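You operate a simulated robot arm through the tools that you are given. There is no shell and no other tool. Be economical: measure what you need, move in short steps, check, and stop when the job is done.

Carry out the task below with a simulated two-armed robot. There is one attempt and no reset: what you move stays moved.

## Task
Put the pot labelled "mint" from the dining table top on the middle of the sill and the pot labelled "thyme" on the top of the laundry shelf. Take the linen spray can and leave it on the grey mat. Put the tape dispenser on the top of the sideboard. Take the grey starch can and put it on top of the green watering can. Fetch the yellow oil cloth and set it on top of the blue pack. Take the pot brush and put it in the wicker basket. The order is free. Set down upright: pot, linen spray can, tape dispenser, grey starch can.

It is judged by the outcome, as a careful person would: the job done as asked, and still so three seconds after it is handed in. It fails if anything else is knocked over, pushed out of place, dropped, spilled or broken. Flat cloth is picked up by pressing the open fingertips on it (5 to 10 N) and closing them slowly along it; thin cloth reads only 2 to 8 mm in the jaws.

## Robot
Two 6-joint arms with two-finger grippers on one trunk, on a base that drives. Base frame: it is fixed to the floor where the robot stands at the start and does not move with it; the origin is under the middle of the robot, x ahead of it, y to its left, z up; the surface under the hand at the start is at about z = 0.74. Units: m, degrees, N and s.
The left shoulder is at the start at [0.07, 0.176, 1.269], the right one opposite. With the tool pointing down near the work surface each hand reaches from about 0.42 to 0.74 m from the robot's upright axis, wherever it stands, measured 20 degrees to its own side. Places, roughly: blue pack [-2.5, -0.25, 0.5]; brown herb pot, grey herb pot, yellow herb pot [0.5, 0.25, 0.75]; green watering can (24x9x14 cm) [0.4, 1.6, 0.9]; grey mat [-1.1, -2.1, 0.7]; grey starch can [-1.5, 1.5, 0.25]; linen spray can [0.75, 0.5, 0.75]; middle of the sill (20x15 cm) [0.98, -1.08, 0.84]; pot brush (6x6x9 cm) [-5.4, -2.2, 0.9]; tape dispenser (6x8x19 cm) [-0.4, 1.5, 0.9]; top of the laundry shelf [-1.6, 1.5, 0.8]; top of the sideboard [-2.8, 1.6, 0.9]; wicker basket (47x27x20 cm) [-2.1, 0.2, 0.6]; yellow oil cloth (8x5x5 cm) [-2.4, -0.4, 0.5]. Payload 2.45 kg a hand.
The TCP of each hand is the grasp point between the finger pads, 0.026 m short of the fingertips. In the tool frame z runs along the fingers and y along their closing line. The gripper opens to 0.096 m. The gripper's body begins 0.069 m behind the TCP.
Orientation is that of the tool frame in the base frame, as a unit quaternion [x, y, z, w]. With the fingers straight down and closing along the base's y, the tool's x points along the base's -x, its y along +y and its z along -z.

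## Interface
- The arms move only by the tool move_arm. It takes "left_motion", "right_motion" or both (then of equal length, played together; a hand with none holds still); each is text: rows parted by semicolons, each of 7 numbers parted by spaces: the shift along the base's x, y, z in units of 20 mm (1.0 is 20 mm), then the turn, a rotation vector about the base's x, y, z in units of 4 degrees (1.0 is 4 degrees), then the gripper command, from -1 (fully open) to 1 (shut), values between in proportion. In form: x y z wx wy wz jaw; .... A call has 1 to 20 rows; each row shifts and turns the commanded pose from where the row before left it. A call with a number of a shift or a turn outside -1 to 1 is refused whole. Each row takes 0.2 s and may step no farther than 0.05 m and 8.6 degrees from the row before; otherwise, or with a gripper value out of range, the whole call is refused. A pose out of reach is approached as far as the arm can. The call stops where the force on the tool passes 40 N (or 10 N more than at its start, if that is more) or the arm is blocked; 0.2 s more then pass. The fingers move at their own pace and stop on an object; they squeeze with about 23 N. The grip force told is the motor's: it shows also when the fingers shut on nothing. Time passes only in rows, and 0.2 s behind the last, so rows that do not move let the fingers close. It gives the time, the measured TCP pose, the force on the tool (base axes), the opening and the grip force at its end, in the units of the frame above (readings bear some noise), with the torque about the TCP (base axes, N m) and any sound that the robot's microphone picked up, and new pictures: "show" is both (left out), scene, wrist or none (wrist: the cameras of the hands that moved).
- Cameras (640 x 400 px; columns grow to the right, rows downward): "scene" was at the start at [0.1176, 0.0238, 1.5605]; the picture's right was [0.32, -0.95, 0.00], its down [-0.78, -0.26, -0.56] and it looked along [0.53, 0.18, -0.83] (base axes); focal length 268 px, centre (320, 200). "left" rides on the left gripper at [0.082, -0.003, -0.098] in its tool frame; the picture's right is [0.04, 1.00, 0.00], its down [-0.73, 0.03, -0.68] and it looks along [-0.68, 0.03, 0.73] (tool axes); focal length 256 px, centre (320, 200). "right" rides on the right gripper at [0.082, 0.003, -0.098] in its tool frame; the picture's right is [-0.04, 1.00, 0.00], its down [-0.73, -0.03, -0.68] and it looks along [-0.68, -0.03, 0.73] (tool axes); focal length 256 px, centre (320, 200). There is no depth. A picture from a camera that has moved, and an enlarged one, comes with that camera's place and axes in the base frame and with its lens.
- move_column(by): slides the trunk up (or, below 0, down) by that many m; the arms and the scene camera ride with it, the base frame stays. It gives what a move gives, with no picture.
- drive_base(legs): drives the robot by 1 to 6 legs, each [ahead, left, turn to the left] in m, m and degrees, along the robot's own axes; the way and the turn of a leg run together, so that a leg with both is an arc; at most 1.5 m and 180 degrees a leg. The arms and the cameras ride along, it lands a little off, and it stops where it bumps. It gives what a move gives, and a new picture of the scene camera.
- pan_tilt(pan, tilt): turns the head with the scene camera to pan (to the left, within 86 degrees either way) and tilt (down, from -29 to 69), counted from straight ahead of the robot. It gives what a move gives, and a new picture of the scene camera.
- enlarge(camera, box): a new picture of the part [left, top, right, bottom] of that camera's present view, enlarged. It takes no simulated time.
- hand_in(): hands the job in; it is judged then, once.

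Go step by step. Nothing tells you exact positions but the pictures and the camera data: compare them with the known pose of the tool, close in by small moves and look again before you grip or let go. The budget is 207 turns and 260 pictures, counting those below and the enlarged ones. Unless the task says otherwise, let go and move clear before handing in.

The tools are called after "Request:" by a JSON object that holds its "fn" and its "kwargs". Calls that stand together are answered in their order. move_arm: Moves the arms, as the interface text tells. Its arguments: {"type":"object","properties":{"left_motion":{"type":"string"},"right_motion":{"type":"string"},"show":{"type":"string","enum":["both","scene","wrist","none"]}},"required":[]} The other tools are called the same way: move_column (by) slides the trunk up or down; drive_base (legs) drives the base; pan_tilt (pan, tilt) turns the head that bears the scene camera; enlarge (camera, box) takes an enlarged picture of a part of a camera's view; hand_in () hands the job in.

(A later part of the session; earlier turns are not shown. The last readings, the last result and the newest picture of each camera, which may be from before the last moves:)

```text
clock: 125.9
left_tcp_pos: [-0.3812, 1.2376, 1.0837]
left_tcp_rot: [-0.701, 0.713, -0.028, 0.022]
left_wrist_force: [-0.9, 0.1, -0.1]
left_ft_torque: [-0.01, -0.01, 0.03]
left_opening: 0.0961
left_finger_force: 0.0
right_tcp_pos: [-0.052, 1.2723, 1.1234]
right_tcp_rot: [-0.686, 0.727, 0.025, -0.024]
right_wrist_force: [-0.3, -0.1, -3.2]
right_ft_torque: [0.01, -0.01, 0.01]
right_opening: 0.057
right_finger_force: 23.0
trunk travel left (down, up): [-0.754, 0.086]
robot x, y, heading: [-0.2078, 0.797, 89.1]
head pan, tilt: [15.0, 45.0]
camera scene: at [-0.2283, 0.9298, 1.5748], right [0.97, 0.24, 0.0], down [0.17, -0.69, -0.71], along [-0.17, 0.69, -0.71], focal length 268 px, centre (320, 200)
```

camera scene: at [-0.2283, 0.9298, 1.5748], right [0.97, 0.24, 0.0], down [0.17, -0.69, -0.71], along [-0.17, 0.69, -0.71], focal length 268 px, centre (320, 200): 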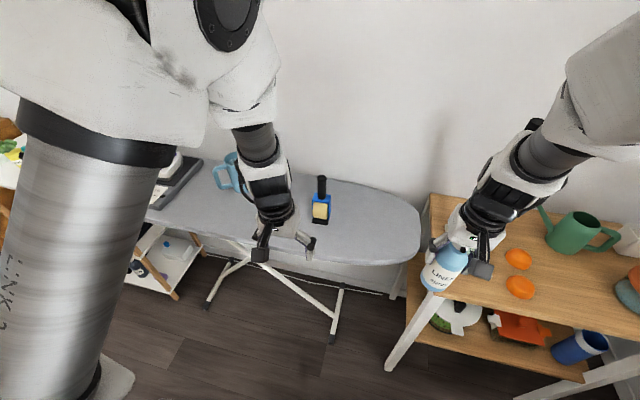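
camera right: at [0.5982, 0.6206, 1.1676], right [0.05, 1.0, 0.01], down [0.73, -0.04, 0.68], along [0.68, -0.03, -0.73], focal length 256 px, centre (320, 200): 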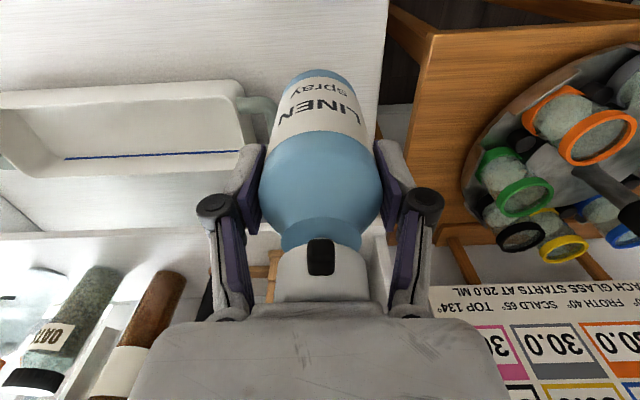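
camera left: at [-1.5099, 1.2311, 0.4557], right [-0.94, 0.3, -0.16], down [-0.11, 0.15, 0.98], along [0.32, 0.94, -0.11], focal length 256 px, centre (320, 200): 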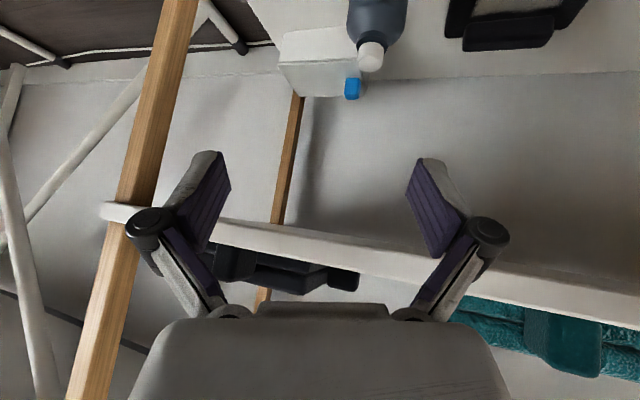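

Request:
{"fn": "enlarge", "kwargs": {"camera": "scene", "box": [270, 160, 390, 235]}}

Request:
{"fn": "enlarge", "kwargs": {"camera": "scene", "box": [480, 175, 640, 275]}}

```text
5.33 times, centred on (330, 198) of scene
camera zoom: at [-0.2283, 0.9298, 1.5748], right [0.97, 0.24, 0.0], down [0.17, -0.69, -0.71], along [-0.17, 0.69, -0.71], focal length 1427 px, centre (267, 213)
```

zoom: 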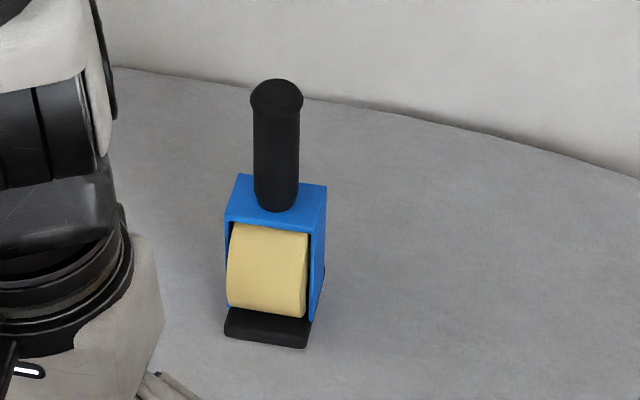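

```text
4.00 times, centred on (560, 225) of scene
camera zoom: at [-0.2283, 0.9298, 1.5748], right [0.97, 0.24, 0.0], down [0.17, -0.69, -0.71], along [-0.17, 0.69, -0.71], focal length 1070 px, centre (-640, 100)
```

zoom: 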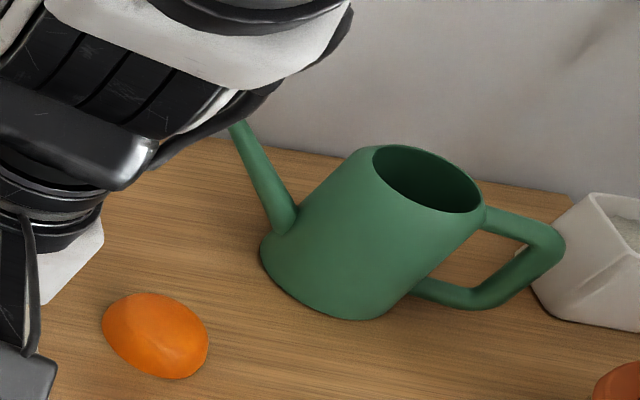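

The handle is at about [-0.369, 1.52], z 0.975–1.06. I drive in a little, then raise and reach over it.

Request:
{"fn": "drive_base", "kwargs": {"legs": [[0.12, 0, 1]]}}

Request:
{"fn": "move_arm", "kwargs": {"left_motion": "0 0 .7 0 0 0 -1;0 0 .7 0 0 0 -1;0 0 .7 0 0 0 -1;0 0 .7 0 0 0 -1;0 .8 0 0 0 0 -1;0 .8 0 0 0 0 -1;0 .8 0 0 0 0 -1;0 .8 0 0 0 0 -1;0 .8 0 0 0 0 -1;0 .8 0 0 0 0 -1;0 .8 0 0 0 0 -1", "show": "both"}}

```text
clock: 127.2
left_tcp_pos: [-0.3865, 1.3552, 1.0845]
left_tcp_rot: [-0.706, 0.707, -0.028, 0.021]
left_wrist_force: [-1.0, 0.6, 0.1]
left_ft_torque: [0.0, -0.01, 0.04]
left_opening: 0.0961
left_finger_force: 0.1
right_tcp_pos: [-0.0586, 1.3937, 1.1242]
right_tcp_rot: [-0.692, 0.721, 0.025, -0.023]
right_wrist_force: [-0.3, -0.5, -2.1]
right_ft_torque: [0.01, 0.01, 0.02]
right_opening: 0.0569
right_finger_force: 23.2
trunk travel left (down, up): [-0.754, 0.086]
robot x, y, heading: [-0.2057, 0.9227, 90.0]
head pan, tilt: [15.0, 45.0]
camera scene: at [-0.2295, 1.0483, 1.575], right [0.97, 0.26, 0.0], down [0.18, -0.68, -0.71], along [-0.18, 0.68, -0.71], focal length 268 px, centre (320, 200)
```

scene: 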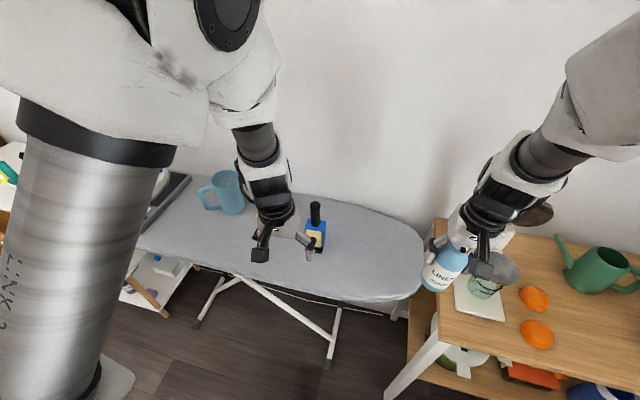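

```text
clock: 129.6
left_tcp_pos: [-0.3891, 1.4666, 1.1395]
left_tcp_rot: [-0.706, 0.707, -0.028, 0.021]
left_wrist_force: [-0.3, 0.1, 0.2]
left_ft_torque: [0.01, -0.02, 0.02]
left_opening: 0.096
left_finger_force: 0.1
right_tcp_pos: [-0.0588, 1.3956, 1.1237]
right_tcp_rot: [-0.691, 0.722, 0.024, -0.024]
right_wrist_force: [0.2, -0.3, -4.4]
right_ft_torque: [-0.03, -0.03, 0.04]
right_opening: 0.0572
right_finger_force: 22.2
trunk travel left (down, up): [-0.754, 0.086]
robot x, y, heading: [-0.2029, 0.9207, 89.7]
head pan, tilt: [15.0, 45.0]
camera scene: at [-0.2298, 1.0511, 1.5747], right [0.97, 0.26, 0.0], down [0.18, -0.68, -0.71], along [-0.18, 0.68, -0.71], focal length 268 px, centre (320, 200)
camera left: at [-0.3922, 1.3878, 1.2377], right [-1.0, -0.04, -0.07], down [-0.08, 0.74, 0.67], along [0.02, 0.67, -0.74], focal length 256 px, centre (320, 200)
```

scene: 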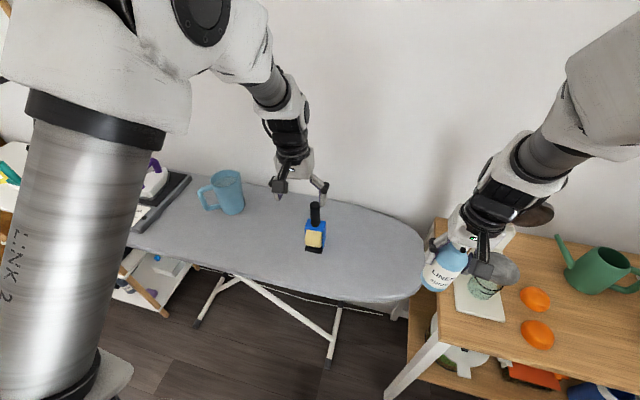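
left: 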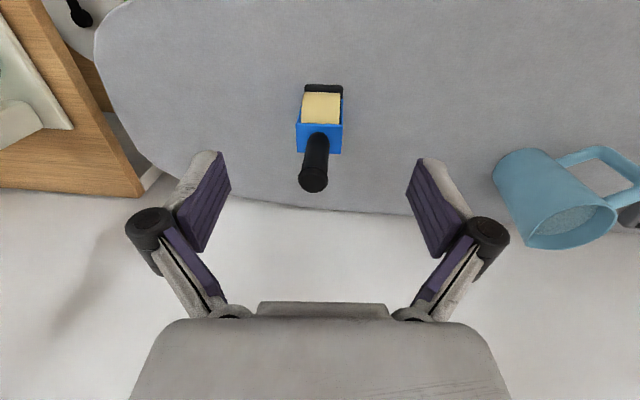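

The handle is at about [-0.380, 1.532]. I go over it, down, and close.

Request:
{"fn": "move_arm", "kwargs": {"left_motion": ".15 .8 0 0 0 0 -1;.15 .8 0 0 0 0 -1;.15 .8 0 0 0 0 -1;.0 .8 0 0 0 0 -1;0 0 -.9 0 0 0 -1;0 0 -.9 0 0 0 -1;0 0 -.9 0 0 0 -1;0 0 -.9 0 0 0 -1;0 0 -.9 0 0 0 -1;0 0 -.9 0 0 0 -1;0 0 0 0 0 0 0;0 0 0 0 0 0 .5;0 0 0 0 0 0 1;0 0 0 0 0 0 1", "show": "wrist"}}

```text
clock: 132.6
left_tcp_pos: [-0.3782, 1.5311, 1.0296]
left_tcp_rot: [-0.706, 0.707, -0.028, 0.022]
left_wrist_force: [-3.2, 0.2, 1.4]
left_ft_torque: [0.01, 0.78, 0.07]
left_opening: 0.0271
left_finger_force: 23.2
right_tcp_pos: [-0.0573, 1.3934, 1.1245]
right_tcp_rot: [-0.692, 0.722, 0.024, -0.024]
right_wrist_force: [-0.3, -0.1, -3.1]
right_ft_torque: [0.0, -0.04, 0.02]
right_opening: 0.057
right_finger_force: 23.0
trunk travel left (down, up): [-0.754, 0.086]
robot x, y, heading: [-0.2064, 0.9169, 90.0]
head pan, tilt: [15.0, 45.0]
camera left: at [-0.3824, 1.4518, 1.1292], right [-1.0, -0.04, -0.07], down [-0.08, 0.74, 0.67], along [0.03, 0.67, -0.74], focal length 256 px, centre (320, 200)
```

left: 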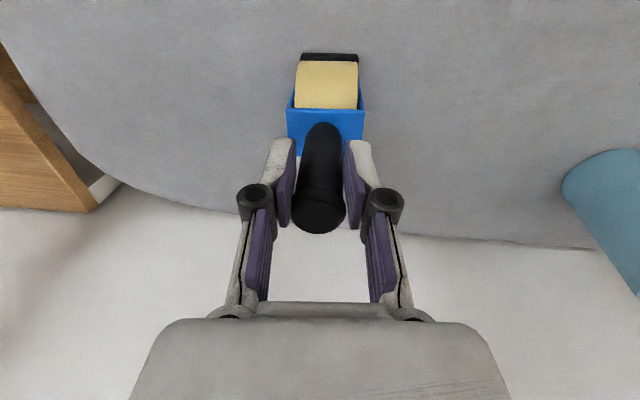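

The handle is gripped. I straighten the tool's 4° roll while lifting.

Request:
{"fn": "move_arm", "kwargs": {"left_motion": "0 0 .1 0 .5 0 1;0 0 .3 0 .5 0 1;0 0 .7 0 0 0 1;0 0 .9 0 0 0 1;0 0 .9 0 0 0 1;0 0 .9 0 0 0 1;0 0 .9 0 0 0 1;0 0 .9 0 0 0 1", "show": "both"}}

```text
clock: 134.3
left_tcp_pos: [-0.3777, 1.5311, 1.1455]
left_tcp_rot: [-0.707, 0.707, -0.004, -0.004]
left_wrist_force: [0.5, 0.2, -6.0]
left_ft_torque: [-0.1, -0.01, 0.02]
left_opening: 0.025
left_finger_force: 22.7
right_tcp_pos: [-0.0584, 1.3968, 1.1237]
right_tcp_rot: [-0.691, 0.722, 0.025, -0.023]
right_wrist_force: [0.7, 1.1, -2.8]
right_ft_torque: [-0.02, 0.0, -0.01]
right_opening: 0.057
right_finger_force: 22.5
trunk travel left (down, up): [-0.754, 0.086]
robot x, y, heading: [-0.2083, 0.9208, 90.4]
head pan, tilt: [15.0, 45.0]
camera scene: at [-0.2298, 1.05, 1.5748], right [0.97, 0.26, 0.0], down [0.18, -0.68, -0.71], along [-0.18, 0.68, -0.71], focal length 268 px, centre (320, 200)
camera left: at [-0.3748, 1.4511, 1.2432], right [-1.0, -0.04, 0.0], down [-0.03, 0.74, 0.67], along [-0.03, 0.67, -0.74], focal length 256 px, centre (320, 200)
```

scene: 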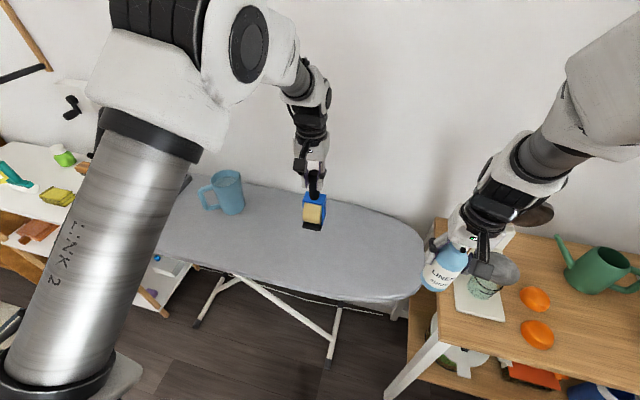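
left: 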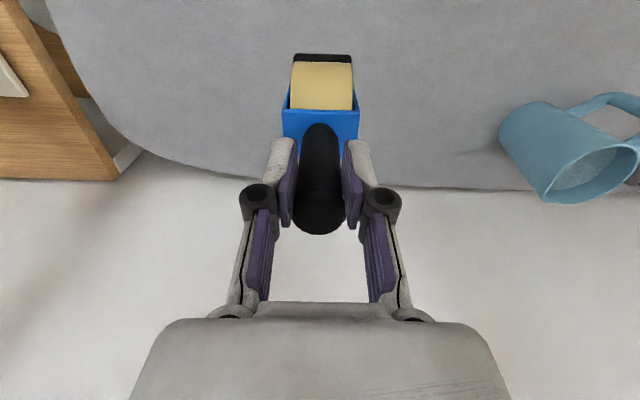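

Now pull the arm in, back off, and drive along to the sideboard.

Request:
{"fn": "move_arm", "kwargs": {"left_motion": "0 -.9 .2 0 0 0 1;0 -.9 .2 0 0 0 1;0 -.9 .2 0 0 0 1;0 -.9 .2 0 0 0 1;0 -.9 .2 0 0 0 1;0 -.9 .2 0 0 0 1;0 -.9 .2 0 0 0 1;0 -.9 .2 0 0 0 1", "show": "none"}}

Request:
{"fn": "drive_base", "kwargs": {"legs": [[-0.1, 0, 0], [0, 1.0, 0], [0, 0.9, 0]]}}

Request:
{"fn": "pan_tilt", "kwargs": {"pan": 35, "tilt": 35}}

```text
clock: 136.2
left_tcp_pos: [-0.3771, 1.3875, 1.1745]
left_tcp_rot: [-0.707, 0.707, -0.003, -0.003]
left_wrist_force: [-0.4, -0.7, -4.5]
left_ft_torque: [-0.08, 0.02, 0.0]
left_opening: 0.0249
left_finger_force: 23.3
right_tcp_pos: [-0.059, 1.394, 1.1242]
right_tcp_rot: [-0.691, 0.722, 0.024, -0.023]
right_wrist_force: [-0.5, 0.6, -2.9]
right_ft_torque: [-0.05, 0.0, -0.03]
right_opening: 0.057
right_finger_force: 23.5
trunk travel left (down, up): [-0.754, 0.086]
robot x, y, heading: [-0.2074, 0.9202, 90.0]
head pan, tilt: [15.0, 45.0]
```

```text
clock: 146.3
left_tcp_pos: [-2.2506, 1.293, 1.1731]
left_tcp_rot: [-0.704, 0.711, -0.003, -0.004]
left_wrist_force: [0.5, 0.9, -5.6]
left_ft_torque: [-0.08, 0.03, 0.02]
left_opening: 0.0248
left_finger_force: 23.0
right_tcp_pos: [-1.9327, 1.296, 1.1233]
right_tcp_rot: [-0.688, 0.725, 0.025, -0.024]
right_wrist_force: [-0.3, -0.6, -3.1]
right_ft_torque: [-0.02, -0.03, 0.01]
right_opening: 0.0571
right_finger_force: 23.3
trunk travel left (down, up): [-0.754, 0.086]
robot x, y, heading: [-2.0859, 0.8248, 89.5]
head pan, tilt: [15.0, 45.0]
camera scene: at [-2.1076, 0.9532, 1.5748], right [0.97, 0.25, 0.0], down [0.18, -0.69, -0.71], along [-0.18, 0.68, -0.71], focal length 268 px, centre (320, 200)
```

scene: 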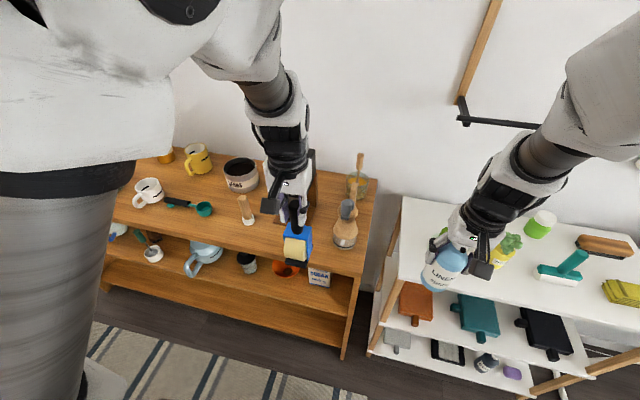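

```text
clock: 147.2
left_tcp_pos: [-2.2517, 1.2936, 1.1746]
left_tcp_rot: [-0.704, 0.71, -0.004, -0.004]
left_wrist_force: [-0.6, 0.7, -5.0]
left_ft_torque: [-0.09, -0.03, -0.03]
left_opening: 0.0245
left_finger_force: 23.2
right_tcp_pos: [-1.9325, 1.2951, 1.1227]
right_tcp_rot: [-0.688, 0.725, 0.025, -0.024]
right_wrist_force: [1.5, 0.2, -3.1]
right_ft_torque: [-0.02, -0.03, -0.02]
right_opening: 0.0568
right_finger_force: 23.5
trunk travel left (down, up): [-0.754, 0.086]
robot x, y, heading: [-2.0903, 0.8195, 89.6]
head pan, tilt: [35.0, 35.0]
camera scene: at [-2.1381, 0.9472, 1.5896], right [0.83, 0.56, 0.0], down [0.32, -0.47, -0.82], along [-0.46, 0.68, -0.57], focal length 268 px, centre (320, 200)
```

scene: 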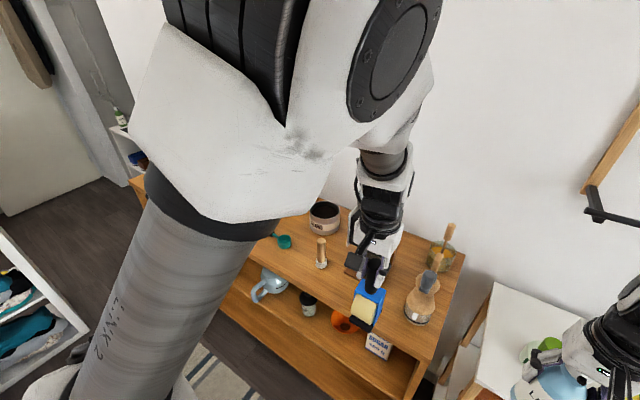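

Request:
{"fn": "move_arm", "kwargs": {"left_motion": "0 0 .3 0 0 0 1", "show": "wrist"}}

```text
clock: 147.6
left_tcp_pos: [-2.2515, 1.2924, 1.1807]
left_tcp_rot: [-0.704, 0.71, -0.004, -0.003]
left_wrist_force: [-0.4, -0.3, -4.7]
left_ft_torque: [-0.08, 0.01, 0.0]
left_opening: 0.0249
left_finger_force: 22.7
right_tcp_pos: [-1.9314, 1.2961, 1.1237]
right_tcp_rot: [-0.688, 0.725, 0.024, -0.024]
right_wrist_force: [-0.2, -0.1, -3.2]
right_ft_torque: [-0.03, -0.02, 0.0]
right_opening: 0.0572
right_finger_force: 22.5
trunk travel left (down, up): [-0.754, 0.086]
robot x, y, heading: [-2.089, 0.8232, 89.3]
head pan, tilt: [35.0, 35.0]
camera left: at [-2.2495, 1.2123, 1.2788], right [-1.0, -0.03, 0.0], down [-0.02, 0.74, 0.67], along [-0.02, 0.67, -0.74], focal length 256 px, centre (320, 200)
```

left: 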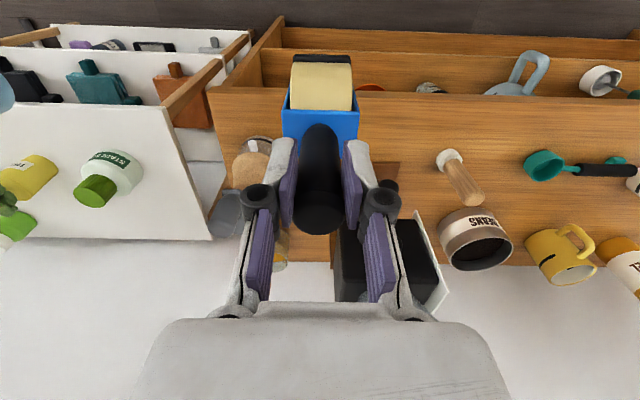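

The free spot is between tamper (x≈-2.49) and spoon (x≈-2.66): [-2.575, 1.44]. I shift left and reach over it.

Request:
{"fn": "drive_base", "kwargs": {"legs": [[0, 0.3, 0.5]]}}

Request:
{"fn": "move_arm", "kwargs": {"left_motion": "0 .9 0 0 0 0 1;0 .9 0 0 0 0 1;0 .9 0 0 0 0 1;0 .9 0 0 0 0 1;0 .9 0 0 0 0 1;0 .9 0 0 0 0 1;0 .9 0 0 0 0 1;0 .9 0 0 0 0 1", "show": "both"}}

```text
clock: 149.6
left_tcp_pos: [-2.5506, 1.2949, 1.18]
left_tcp_rot: [-0.705, 0.709, -0.003, -0.005]
left_wrist_force: [0.3, 0.3, -5.3]
left_ft_torque: [-0.12, 0.0, 0.01]
left_opening: 0.0248
left_finger_force: 22.7
right_tcp_pos: [-2.2319, 1.2988, 1.1229]
right_tcp_rot: [-0.69, 0.723, 0.025, -0.024]
right_wrist_force: [0.2, 0.3, -4.1]
right_ft_torque: [-0.01, -0.01, 0.01]
right_opening: 0.0573
right_finger_force: 23.1
trunk travel left (down, up): [-0.754, 0.086]
robot x, y, heading: [-2.3878, 0.8244, 89.8]
head pan, tilt: [35.0, 35.0]
camera scene: at [-2.4349, 0.9492, 1.5897], right [0.82, 0.57, 0.0], down [0.33, -0.47, -0.82], along [-0.47, 0.67, -0.57], focal length 268 px, centre (320, 200)
```

scene: 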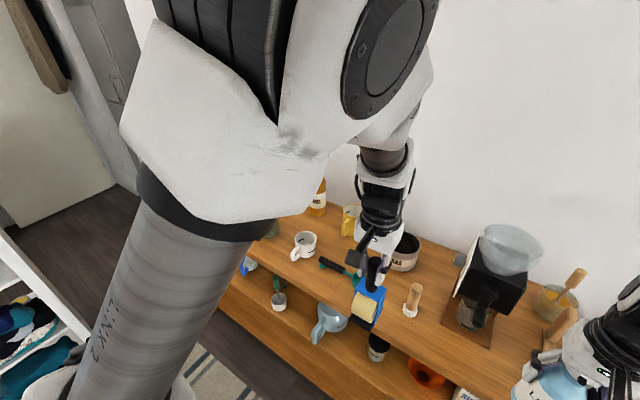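

```text
clock: 151.4
left_tcp_pos: [-2.5512, 1.4402, 1.1789]
left_tcp_rot: [-0.704, 0.71, -0.003, -0.004]
left_wrist_force: [-0.2, 0.2, -4.7]
left_ft_torque: [-0.1, 0.02, 0.02]
left_opening: 0.0246
left_finger_force: 22.9
right_tcp_pos: [-2.2337, 1.3002, 1.1228]
right_tcp_rot: [-0.689, 0.724, 0.024, -0.024]
right_wrist_force: [-0.6, 0.3, -3.0]
right_ft_torque: [-0.01, 0.0, 0.0]
right_opening: 0.0569
right_finger_force: 22.8
trunk travel left (down, up): [-0.754, 0.086]
robot x, y, heading: [-2.3842, 0.8269, 89.4]
head pan, tilt: [35.0, 35.0]
camera scene: at [-2.437, 0.9508, 1.5895], right [0.82, 0.57, 0.0], down [0.33, -0.47, -0.82], along [-0.47, 0.67, -0.57], focal length 268 px, centre (320, 200)
camera left: at [-2.5484, 1.3602, 1.2778], right [-1.0, -0.03, 0.0], down [-0.02, 0.74, 0.67], along [-0.02, 0.67, -0.74], focal length 256 px, centre (320, 200)
```

scene: 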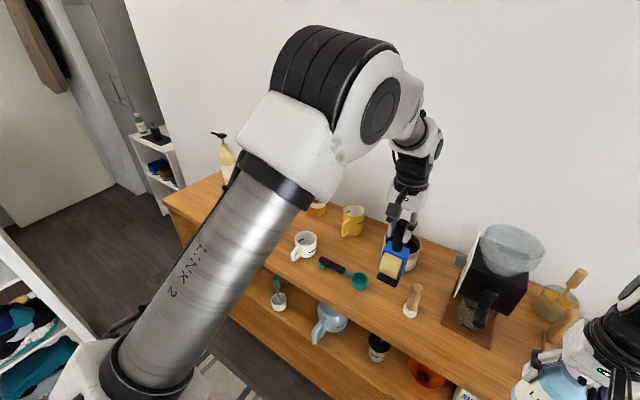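
left: 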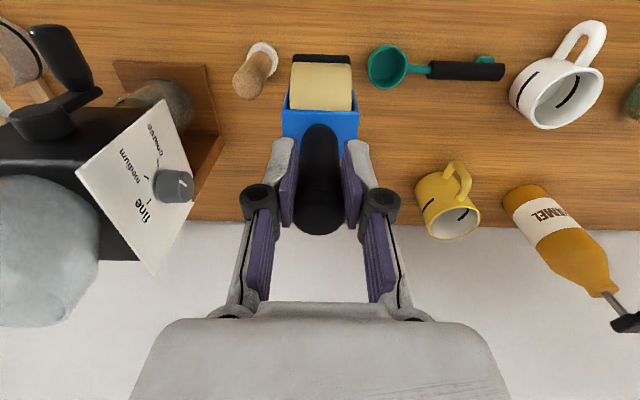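

The dispenser is centred in the gap. I lower it.

Request:
{"fn": "move_arm", "kwargs": {"left_motion": "-.1 0 -.8 0 0 0 1;0 0 -.8 0 0 0 1;0 0 -.8 0 0 0 1;0 0 -.8 0 0 0 1;0 0 -.8 0 0 0 1;0 0 -.8 0 0 0 1", "show": "both"}}

```text
clock: 152.8
left_tcp_pos: [-2.5542, 1.4376, 1.0815]
left_tcp_rot: [-0.705, 0.709, -0.004, -0.004]
left_wrist_force: [0.0, 0.0, -5.1]
left_ft_torque: [-0.06, 0.03, -0.01]
left_opening: 0.0243
left_finger_force: 23.2
right_tcp_pos: [-2.2329, 1.3, 1.1228]
right_tcp_rot: [-0.689, 0.724, 0.024, -0.024]
right_wrist_force: [0.1, -0.5, -2.4]
right_ft_torque: [0.01, 0.03, 0.01]
right_opening: 0.0568
right_finger_force: 23.3
trunk travel left (down, up): [-0.754, 0.086]
robot x, y, heading: [-2.3845, 0.8249, 89.8]
head pan, tilt: [35.0, 35.0]
camera scene: at [-2.4371, 0.9499, 1.5896], right [0.82, 0.57, 0.0], down [0.33, -0.47, -0.82], along [-0.47, 0.67, -0.57], focal length 268 px, centre (320, 200)
camera left: at [-2.5512, 1.3576, 1.1811], right [-1.0, -0.03, 0.0], down [-0.03, 0.74, 0.67], along [-0.02, 0.67, -0.74], focal length 256 px, centre (320, 200)
```

scene: 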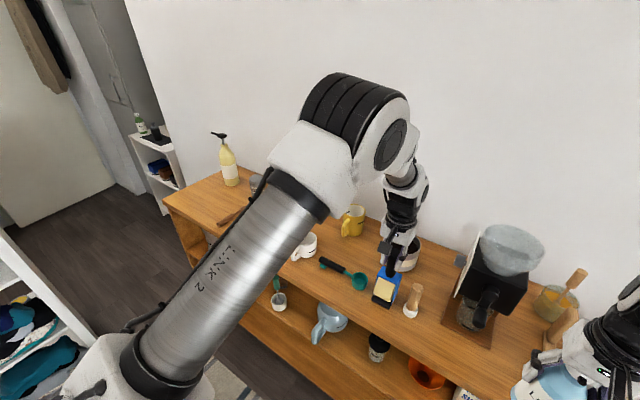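
left: 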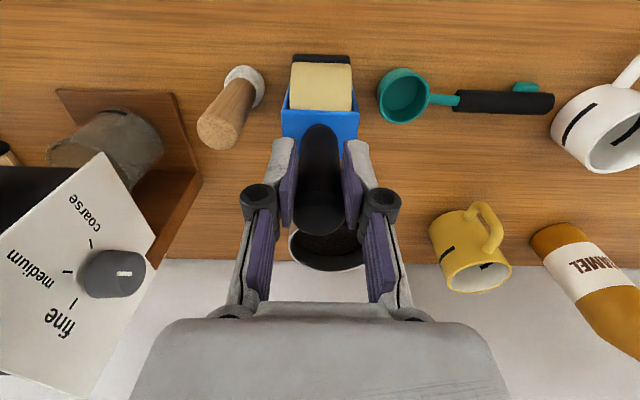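

Request:
{"fn": "move_arm", "kwargs": {"left_motion": "0 0 -.5 0 0 0 1;0 0 -.5 0 0 0 1;0 0 -.2 0 0 0 1;0 0 -.2 0 0 0 1;0 0 -.15 0 0 0 1;0 0 -.15 0 0 0 1;0 0 -.15 0 0 0 1;0 0 -.15 0 0 0 1;0 0 -.15 0 0 0 1", "show": "wrist"}}

```text
clock: 154.8
left_tcp_pos: [-2.5544, 1.4371, 1.0411]
left_tcp_rot: [-0.705, 0.709, -0.004, -0.003]
left_wrist_force: [0.0, -1.6, -1.3]
left_ft_torque: [-0.04, -0.04, -0.02]
left_opening: 0.0001
left_finger_force: 22.5
right_tcp_pos: [-2.2341, 1.2975, 1.123]
right_tcp_rot: [-0.689, 0.724, 0.024, -0.024]
right_wrist_force: [-0.5, 0.1, -3.3]
right_ft_torque: [-0.05, 0.0, 0.04]
right_opening: 0.0569
right_finger_force: 23.0
trunk travel left (down, up): [-0.754, 0.086]
robot x, y, heading: [-2.388, 0.8211, 89.6]
head pan, tilt: [35.0, 35.0]
camera left: at [-2.552, 1.3576, 1.1399], right [-1.0, -0.03, 0.0], down [-0.02, 0.74, 0.67], along [-0.02, 0.67, -0.74], focal length 256 px, centre (320, 200)
```

left: 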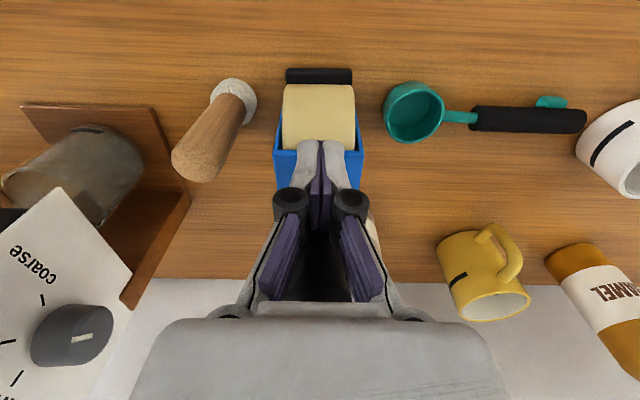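

The fingers have closed in front of the handle — it slipped out on contact. I look before moving.

Request:
{"fn": "enlarge", "kwargs": {"camera": "scene", "box": [330, 170, 490, 330]}}

Request:
{"fn": "enlarge", "kwargs": {"camera": "left", "box": [220, 40, 420, 320]}}

```text
2.50 times, centred on (410, 250) of scene
camera zoom: at [-2.4368, 0.9482, 1.5897], right [0.82, 0.57, 0.0], down [0.33, -0.47, -0.82], along [-0.47, 0.67, -0.57], focal length 669 px, centre (95, 75)
```

zoom: 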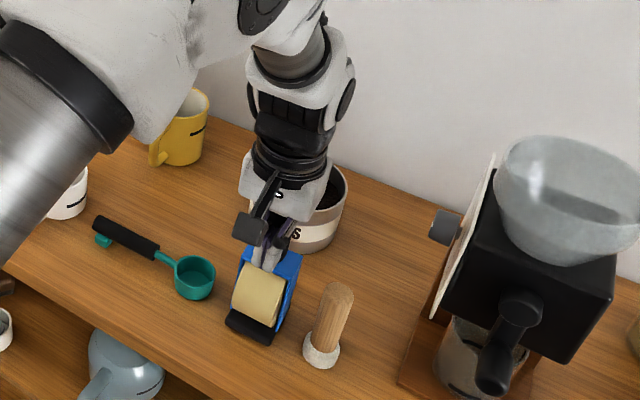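

```text
1.43 times, centred on (320, 180) of left
camera zoom: at [-2.552, 1.3576, 1.1399], right [-1.0, -0.03, 0.0], down [-0.02, 0.74, 0.67], along [-0.02, 0.67, -0.74], focal length 366 px, centre (320, 229)
```

zoom: 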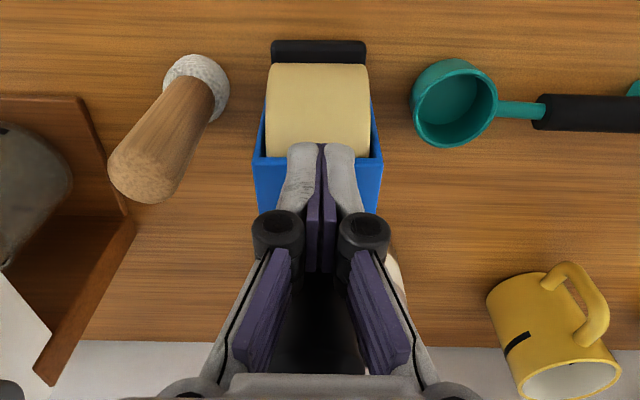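

I open the fingers slowly so I can see how the dispenser stands.

Request:
{"fn": "move_arm", "kwargs": {"left_motion": "0 0 0 0 0 0 .6;0 0 0 0 0 0 .2;0 0 0 0 0 0 -.1;0 0 0 0 0 0 -.1", "show": "both"}}

Request:
{"fn": "enlarge", "kwargs": {"camera": "scene", "box": [330, 170, 490, 330]}}

```text
clock: 155.8
left_tcp_pos: [-2.5549, 1.4377, 1.0402]
left_tcp_rot: [-0.705, 0.71, -0.003, -0.003]
left_wrist_force: [0.2, 0.8, 0.4]
left_ft_torque: [0.01, -0.02, -0.01]
left_opening: 0.0528
left_finger_force: 0.0
right_tcp_pos: [-2.2337, 1.2983, 1.1238]
right_tcp_rot: [-0.689, 0.724, 0.025, -0.025]
right_wrist_force: [-0.3, 0.6, -3.5]
right_ft_torque: [-0.02, -0.02, 0.0]
right_opening: 0.0567
right_finger_force: 23.0
trunk travel left (down, up): [-0.754, 0.086]
robot x, y, heading: [-2.3879, 0.8201, 89.8]
head pan, tilt: [35.0, 35.0]
camera scene: at [-2.4368, 0.9487, 1.5897], right [0.82, 0.57, 0.0], down [0.33, -0.47, -0.82], along [-0.47, 0.67, -0.57], focal length 268 px, centre (320, 200)
camera left: at [-2.552, 1.358, 1.1398], right [-1.0, -0.03, 0.0], down [-0.02, 0.74, 0.67], along [-0.02, 0.67, -0.74], focal length 256 px, centre (320, 200)
```

scene: 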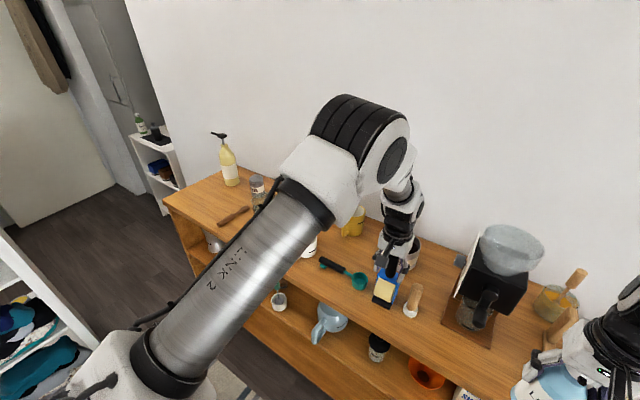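
left: 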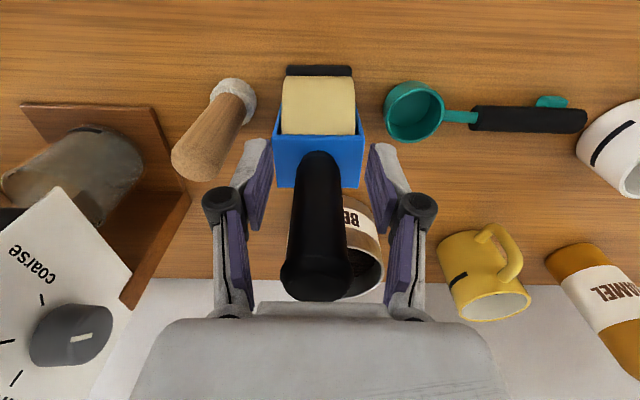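

```text
2.50 times, centred on (410, 250) of scene
camera zoom: at [-2.4368, 0.9487, 1.5897], right [0.82, 0.57, 0.0], down [0.33, -0.47, -0.82], along [-0.47, 0.67, -0.57], focal length 669 px, centre (95, 75)
```

zoom: 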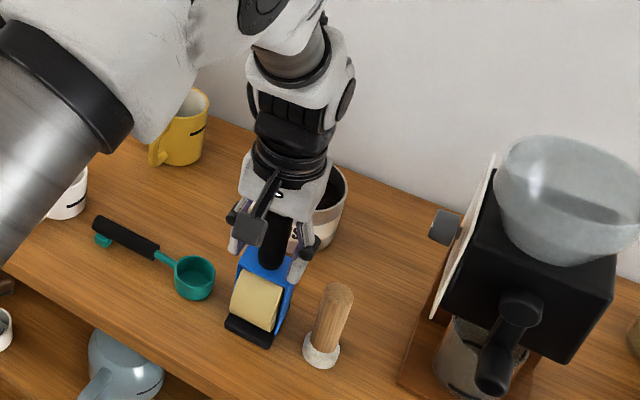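

The dispenser is standing upright between the open fingers (sideboard top is z≈0.90). I open more and rise straight up.

Request:
{"fn": "move_arm", "kwargs": {"left_motion": "0 0 0 0 0 0 -.4;0 0 .4 0 0 0 -.4;0 0 .8 0 0 0 -.4;0 0 .8 0 0 0 -.4;0 0 .8 0 0 0 -.4;0 0 .8 0 0 0 -.4;0 0 .8 0 0 0 -.4;0 0 .8 0 0 0 -.4;0 -.9 0 0 0 0 -.4;0 -.9 0 0 0 0 -.4;0 -.9 0 0 0 0 -.4;0 -.9 0 0 0 0 -.4;0 -.9 0 0 0 0 -.4", "show": "both"}}

Request:
{"fn": "enlarge", "kwargs": {"camera": "scene", "box": [330, 170, 490, 330]}}

```text
clock: 158.6
left_tcp_pos: [-2.5533, 1.3458, 1.1457]
left_tcp_rot: [-0.704, 0.71, -0.003, -0.004]
left_wrist_force: [-0.7, -0.6, 0.0]
left_ft_torque: [0.06, 0.0, 0.04]
left_opening: 0.0671
left_finger_force: 0.1
right_tcp_pos: [-2.2329, 1.2979, 1.1243]
right_tcp_rot: [-0.689, 0.724, 0.026, -0.025]
right_wrist_force: [-0.5, -0.7, -3.7]
right_ft_torque: [-0.02, 0.0, -0.03]
right_opening: 0.0569
right_finger_force: 23.1
trunk travel left (down, up): [-0.754, 0.086]
robot x, y, heading: [-2.3867, 0.8252, 89.8]
head pan, tilt: [35.0, 35.0]
camera scene: at [-2.4364, 0.9475, 1.5898], right [0.82, 0.57, 0.0], down [0.33, -0.47, -0.82], along [-0.47, 0.67, -0.57], focal length 268 px, centre (320, 200)
camera left: at [-2.5507, 1.2659, 1.2443], right [-1.0, -0.03, 0.0], down [-0.02, 0.74, 0.67], along [-0.02, 0.67, -0.74], focal length 256 px, centre (320, 200)
```

scene: 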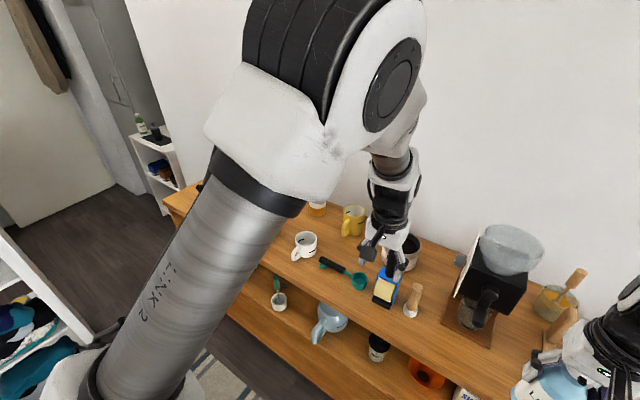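
left: 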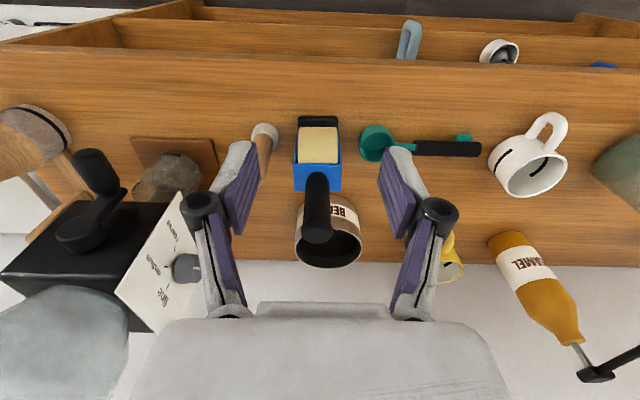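

```text
2.50 times, centred on (410, 250) of scene
camera zoom: at [-2.4364, 0.9475, 1.5898], right [0.82, 0.57, 0.0], down [0.33, -0.47, -0.82], along [-0.47, 0.67, -0.57], focal length 669 px, centre (95, 75)
```

zoom: 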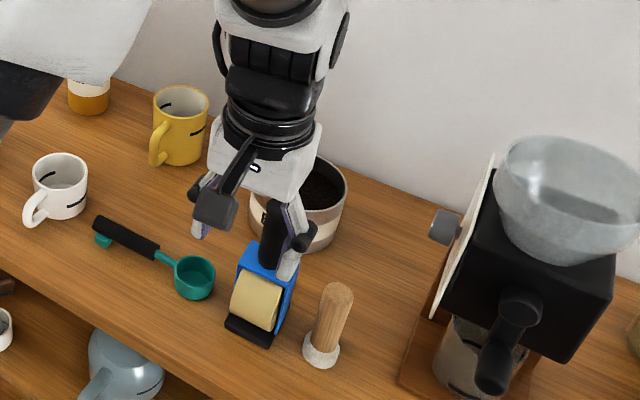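

The tape dispenser is set. Now I take the linen can to the grey mat: back along the corridor, turn, and head towards -y.

Request:
{"fn": "drive_base", "kwargs": {"legs": [[0, -0.85, 0], [0, -0.85, 0], [-0.2, 0, 0], [0, 0, -90], [0, 0, -90], [1.0, 0, 0]]}}

Request:
{"fn": "pan_tilt", "kwargs": {"pan": 0, "tilt": 30}}

Request:
{"fn": "pan_tilt", "kwargs": {"pan": -60, "tilt": 35}}

```text
clock: 180.6
left_tcp_pos: [-0.529, -0.8667, 1.1453]
left_tcp_rot: [0.707, 0.707, 0.004, -0.003]
left_wrist_force: [0.0, 0.1, -0.6]
left_ft_torque: [0.0, 0.01, -0.01]
left_opening: 0.0672
left_finger_force: 0.1
right_tcp_pos: [-0.8491, -0.8188, 1.1243]
right_tcp_rot: [0.722, 0.691, 0.024, 0.025]
right_wrist_force: [-0.7, 0.2, -3.1]
right_ft_torque: [0.0, -0.02, 0.01]
right_opening: 0.0571
right_finger_force: 22.5
trunk travel left (down, up): [-0.754, 0.086]
robot x, y, heading: [-0.6985, -0.3437, -89.9]
head pan, tilt: [35.0, 35.0]
camera scene: at [-0.6481, -0.4672, 1.5897], right [-0.82, -0.57, 0.0], down [-0.33, 0.47, -0.82], along [0.47, -0.67, -0.57], focal length 268 px, centre (320, 200)
```

scene: 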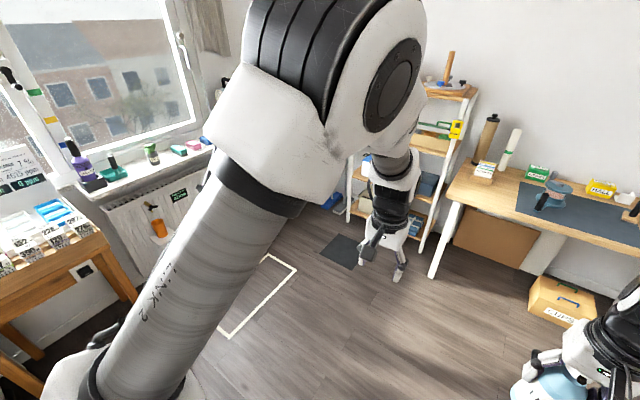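

```text
clock: 181.6
left_tcp_pos: [-0.5292, -0.8684, 1.1456]
left_tcp_rot: [0.707, 0.707, 0.003, -0.003]
left_wrist_force: [0.7, 0.4, 0.5]
left_ft_torque: [0.01, -0.05, 0.03]
left_opening: 0.0673
left_finger_force: 0.0
right_tcp_pos: [-0.8488, -0.8196, 1.1238]
right_tcp_rot: [0.721, 0.692, 0.024, 0.025]
right_wrist_force: [0.8, -0.3, -3.0]
right_ft_torque: [0.01, 0.05, 0.02]
right_opening: 0.0568
right_finger_force: 22.4
trunk travel left (down, up): [-0.754, 0.086]
robot x, y, heading: [-0.7, -0.3491, -90.1]
head pan, tilt: [0.0, 30.0]
camera scene: at [-0.6985, -0.486, 1.5975], right [-1.0, 0.0, 0.0], down [0.0, 0.5, -0.87], along [0.0, -0.87, -0.5], focal length 268 px, centre (320, 200)
```

scene: 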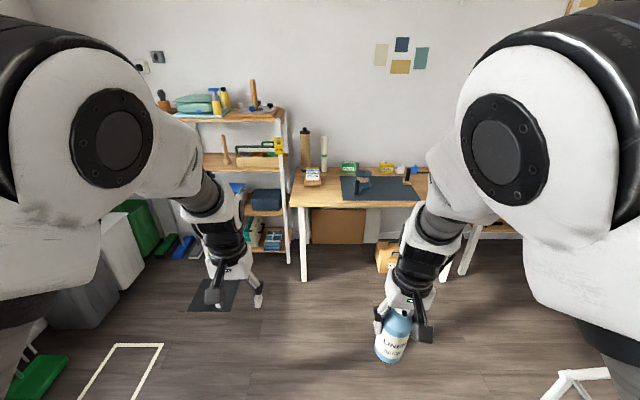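

```text
clock: 182.9
left_tcp_pos: [-0.5281, -0.8667, 1.1447]
left_tcp_rot: [0.707, 0.707, 0.003, -0.003]
left_wrist_force: [-0.5, 0.4, -0.8]
left_ft_torque: [-0.02, -0.03, -0.01]
left_opening: 0.0672
left_finger_force: 0.0
right_tcp_pos: [-0.8487, -0.8199, 1.1235]
right_tcp_rot: [0.721, 0.692, 0.024, 0.024]
right_wrist_force: [0.3, -0.6, -2.7]
right_ft_torque: [0.03, 0.0, 0.01]
right_opening: 0.0569
right_finger_force: 23.0
trunk travel left (down, up): [-0.754, 0.086]
robot x, y, heading: [-0.6954, -0.3438, -89.8]
head pan, tilt: [-60.0, 35.0]
camera scene: at [-0.7748, -0.4399, 1.5897], right [-0.5, 0.87, 0.0], down [0.5, 0.29, -0.82], along [-0.71, -0.41, -0.57], focal length 268 px, centre (320, 200)
```

scene: 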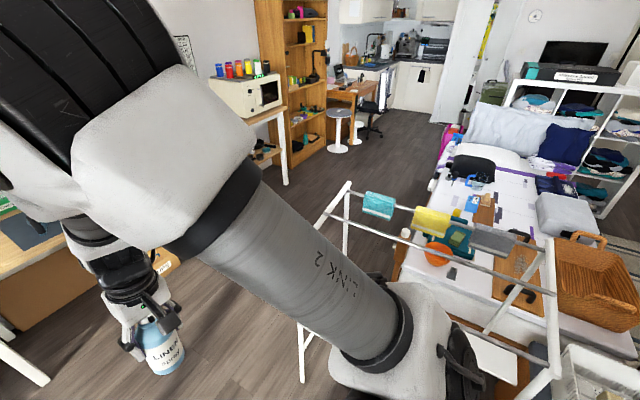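

The dark mat lies on the workbench (x≈-0.87…-1.5, y≈-2.02…-2.34). I drive towards it.

Request:
{"fn": "drive_base", "kwargs": {"legs": [[1.05, 0, 0], [0, -0.35, 0]]}}

Request:
{"fn": "pan_tilt", "kwargs": {"pan": 0, "tilt": 45}}

```text
clock: 190.3
left_tcp_pos: [-0.8884, -1.9365, 1.1456]
left_tcp_rot: [0.714, 0.7, 0.003, -0.005]
left_wrist_force: [-0.9, 0.5, 0.6]
left_ft_torque: [0.04, 0.04, 0.01]
left_opening: 0.0675
left_finger_force: 0.0
right_tcp_pos: [-1.2083, -1.8818, 1.1238]
right_tcp_rot: [0.727, 0.685, 0.023, 0.025]
right_wrist_force: [0.7, 0.2, -3.0]
right_ft_torque: [0.02, 0.01, 0.0]
right_opening: 0.0571
right_finger_force: 22.6
trunk travel left (down, up): [-0.754, 0.086]
robot x, y, heading: [-1.0507, -1.4105, -91.0]
head pan, tilt: [-60.0, 35.0]
camera scene: at [-1.1276, -1.5031, 1.5898], right [-0.48, 0.87, 0.0], down [0.5, 0.28, -0.82], along [-0.72, -0.4, -0.57], focal length 268 px, centre (320, 200)
```

scene: 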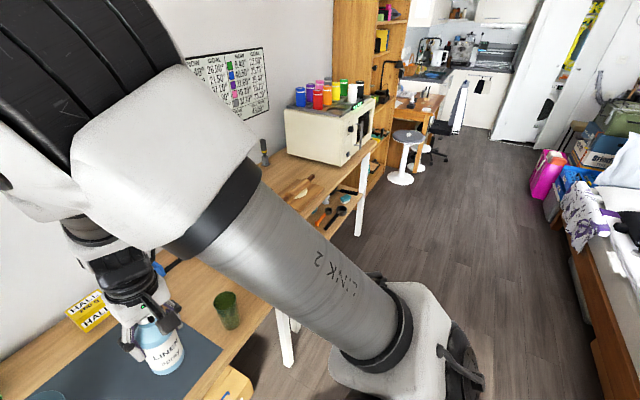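

```text
clock: 191.6
left_tcp_pos: [-0.8906, -1.9347, 1.1452]
left_tcp_rot: [0.713, 0.701, 0.004, -0.004]
left_wrist_force: [0.2, 0.4, -0.1]
left_ft_torque: [0.01, 0.0, -0.02]
left_opening: 0.067
left_finger_force: 0.0
right_tcp_pos: [-1.2092, -1.8828, 1.1239]
right_tcp_rot: [0.728, 0.684, 0.024, 0.025]
right_wrist_force: [-0.5, 0.6, -2.2]
right_ft_torque: [0.0, 0.0, 0.03]
right_opening: 0.057
right_finger_force: 22.7
trunk travel left (down, up): [-0.754, 0.086]
robot x, y, heading: [-1.0485, -1.4083, -91.2]
head pan, tilt: [0.0, 45.0]
camera scene: at [-1.054, -1.5417, 1.5749], right [-1.0, 0.02, 0.0], down [0.01, 0.71, -0.71], along [-0.01, -0.71, -0.71], focal length 268 px, centre (320, 200)
```

scene: 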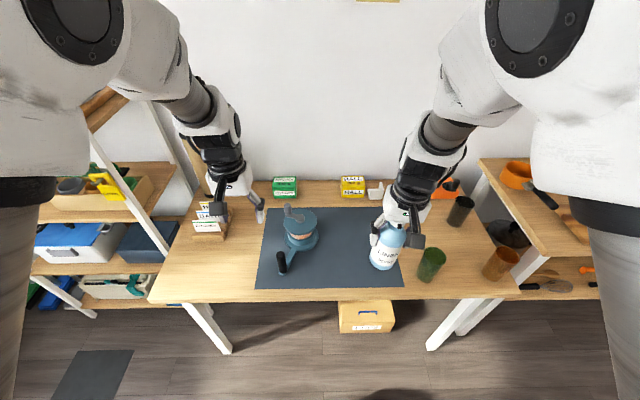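

The mat spans x −0.84…−1.36, y −1.97…−2.34. I aim for [−1.21, −2.12]: drive in 0.1 m and lower.

Request:
{"fn": "drive_base", "kwargs": {"legs": [[0.1, 0, 1]]}}

Request:
{"fn": "move_arm", "kwargs": {"right_motion": "0 -1 -.3 0 0 0 1;0 -1 -.3 0 0 0 1;0 -1 -.3 0 0 0 1;0 -1 -.3 0 0 0 1;0 -1 -.3 0 0 0 1;0 -1 -.3 0 0 0 1;0 -.6 -.9 0 0 0 1;0 0 -.9 0 0 0 1;0 0 -.9 0 0 0 1;0 0 -.9 0 0 0 1;0 0 -.9 0 0 0 1;0 0 -.9 0 0 0 1;0 0 -.9 0 0 0 1;0 0 -.9 0 0 0 1", "show": "both"}}

```text
clock: 192.7
left_tcp_pos: [-0.8814, -2.0335, 1.1459]
left_tcp_rot: [0.708, 0.707, 0.003, -0.003]
left_wrist_force: [0.0, 0.1, -0.4]
left_ft_torque: [-0.01, 0.0, 0.0]
left_opening: 0.0671
left_finger_force: 0.0
right_tcp_pos: [-1.2009, -1.9859, 1.1245]
right_tcp_rot: [0.722, 0.691, 0.024, 0.026]
right_wrist_force: [0.6, -0.4, -2.8]
right_ft_torque: [0.01, -0.04, 0.01]
right_opening: 0.0568
right_finger_force: 23.3
trunk travel left (down, up): [-0.754, 0.086]
robot x, y, heading: [-1.0483, -1.5138, -90.0]
head pan, tilt: [0.0, 45.0]
camera scene: at [-1.0522, -1.6424, 1.5751], right [-1.0, 0.0, 0.0], down [0.0, 0.71, -0.71], along [0.0, -0.71, -0.71], focal length 268 px, centre (320, 200)
```

scene: 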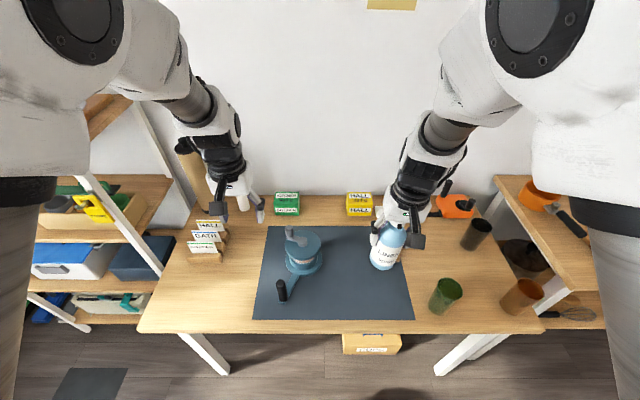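

```text
clock: 195.7
left_tcp_pos: [-0.8819, -2.0359, 1.145]
left_tcp_rot: [0.707, 0.707, 0.004, -0.004]
left_wrist_force: [0.8, 0.5, -0.1]
left_ft_torque: [0.03, 0.03, 0.0]
left_opening: 0.067
left_finger_force: 0.0
right_tcp_pos: [-1.2014, -2.1208, 0.9424]
right_tcp_rot: [0.721, 0.692, 0.024, 0.025]
right_wrist_force: [-0.6, -0.4, -3.6]
right_ft_torque: [0.01, 0.0, -0.01]
right_opening: 0.0571
right_finger_force: 23.0
trunk travel left (down, up): [-0.754, 0.086]
robot x, y, heading: [-1.0468, -1.5118, -90.0]
head pan, tilt: [0.0, 45.0]
camera scene: at [-1.0522, -1.6454, 1.5748], right [-1.0, 0.0, 0.0], down [0.0, 0.71, -0.71], along [0.0, -0.71, -0.71], focal length 268 px, centre (320, 200)
camera right: at [-1.2019, -2.039, 1.0408], right [0.99, -0.08, 0.07], down [-0.11, -0.73, 0.68], along [-0.01, -0.68, -0.73], focal length 256 px, centre (320, 200)
```

scene: 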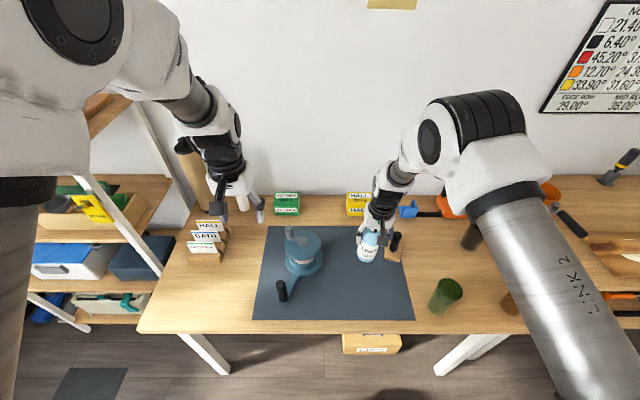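
right: 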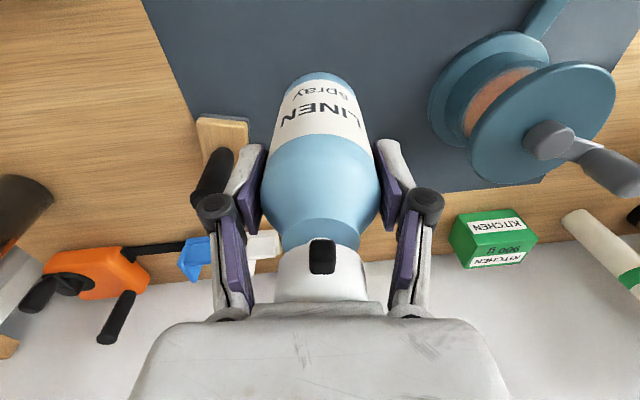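

There is a knobbed block to one side and a wheel to the other, so I shift slightly forward, straighten the 4° roll, and lower with a partial release later.

Request:
{"fn": "move_arm", "kwargs": {"right_motion": ".3 .7 0 0 .5 0 1;.3 .8 0 0 .5 0 1;0 0 -.8 0 0 0 1;0 0 -.8 0 0 0 1;0 0 -.8 0 0 0 1;0 0 -.8 0 0 0 1;0 0 -.8 0 0 0 1", "show": "wrist"}}

```text
clock: 197.3
left_tcp_pos: [-0.8804, -2.0354, 1.1445]
left_tcp_rot: [0.707, 0.707, 0.003, -0.003]
left_wrist_force: [-0.5, 0.4, 0.8]
left_ft_torque: [-0.01, 0.03, 0.04]
left_opening: 0.0669
left_finger_force: 0.1
right_tcp_pos: [-1.1893, -2.0895, 0.8648]
right_tcp_rot: [0.722, 0.692, 0.0, 0.0]
right_wrist_force: [0.0, 1.1, -2.9]
right_ft_torque: [0.05, 0.01, -0.01]
right_opening: 0.0571
right_finger_force: 23.0
trunk travel left (down, up): [-0.754, 0.086]
robot x, y, heading: [-1.0533, -1.5119, -90.1]
head pan, tilt: [0.0, 45.0]
camera right: at [-1.1833, -2.0088, 0.9623], right [1.0, -0.08, 0.0], down [-0.06, -0.73, 0.68], along [-0.06, -0.68, -0.73], focal length 256 px, centre (320, 200)
```

right: 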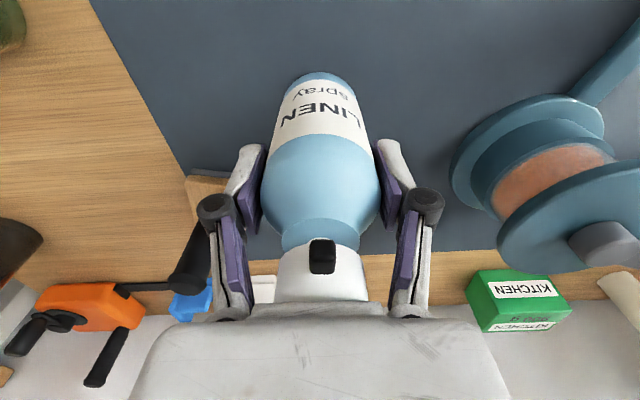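

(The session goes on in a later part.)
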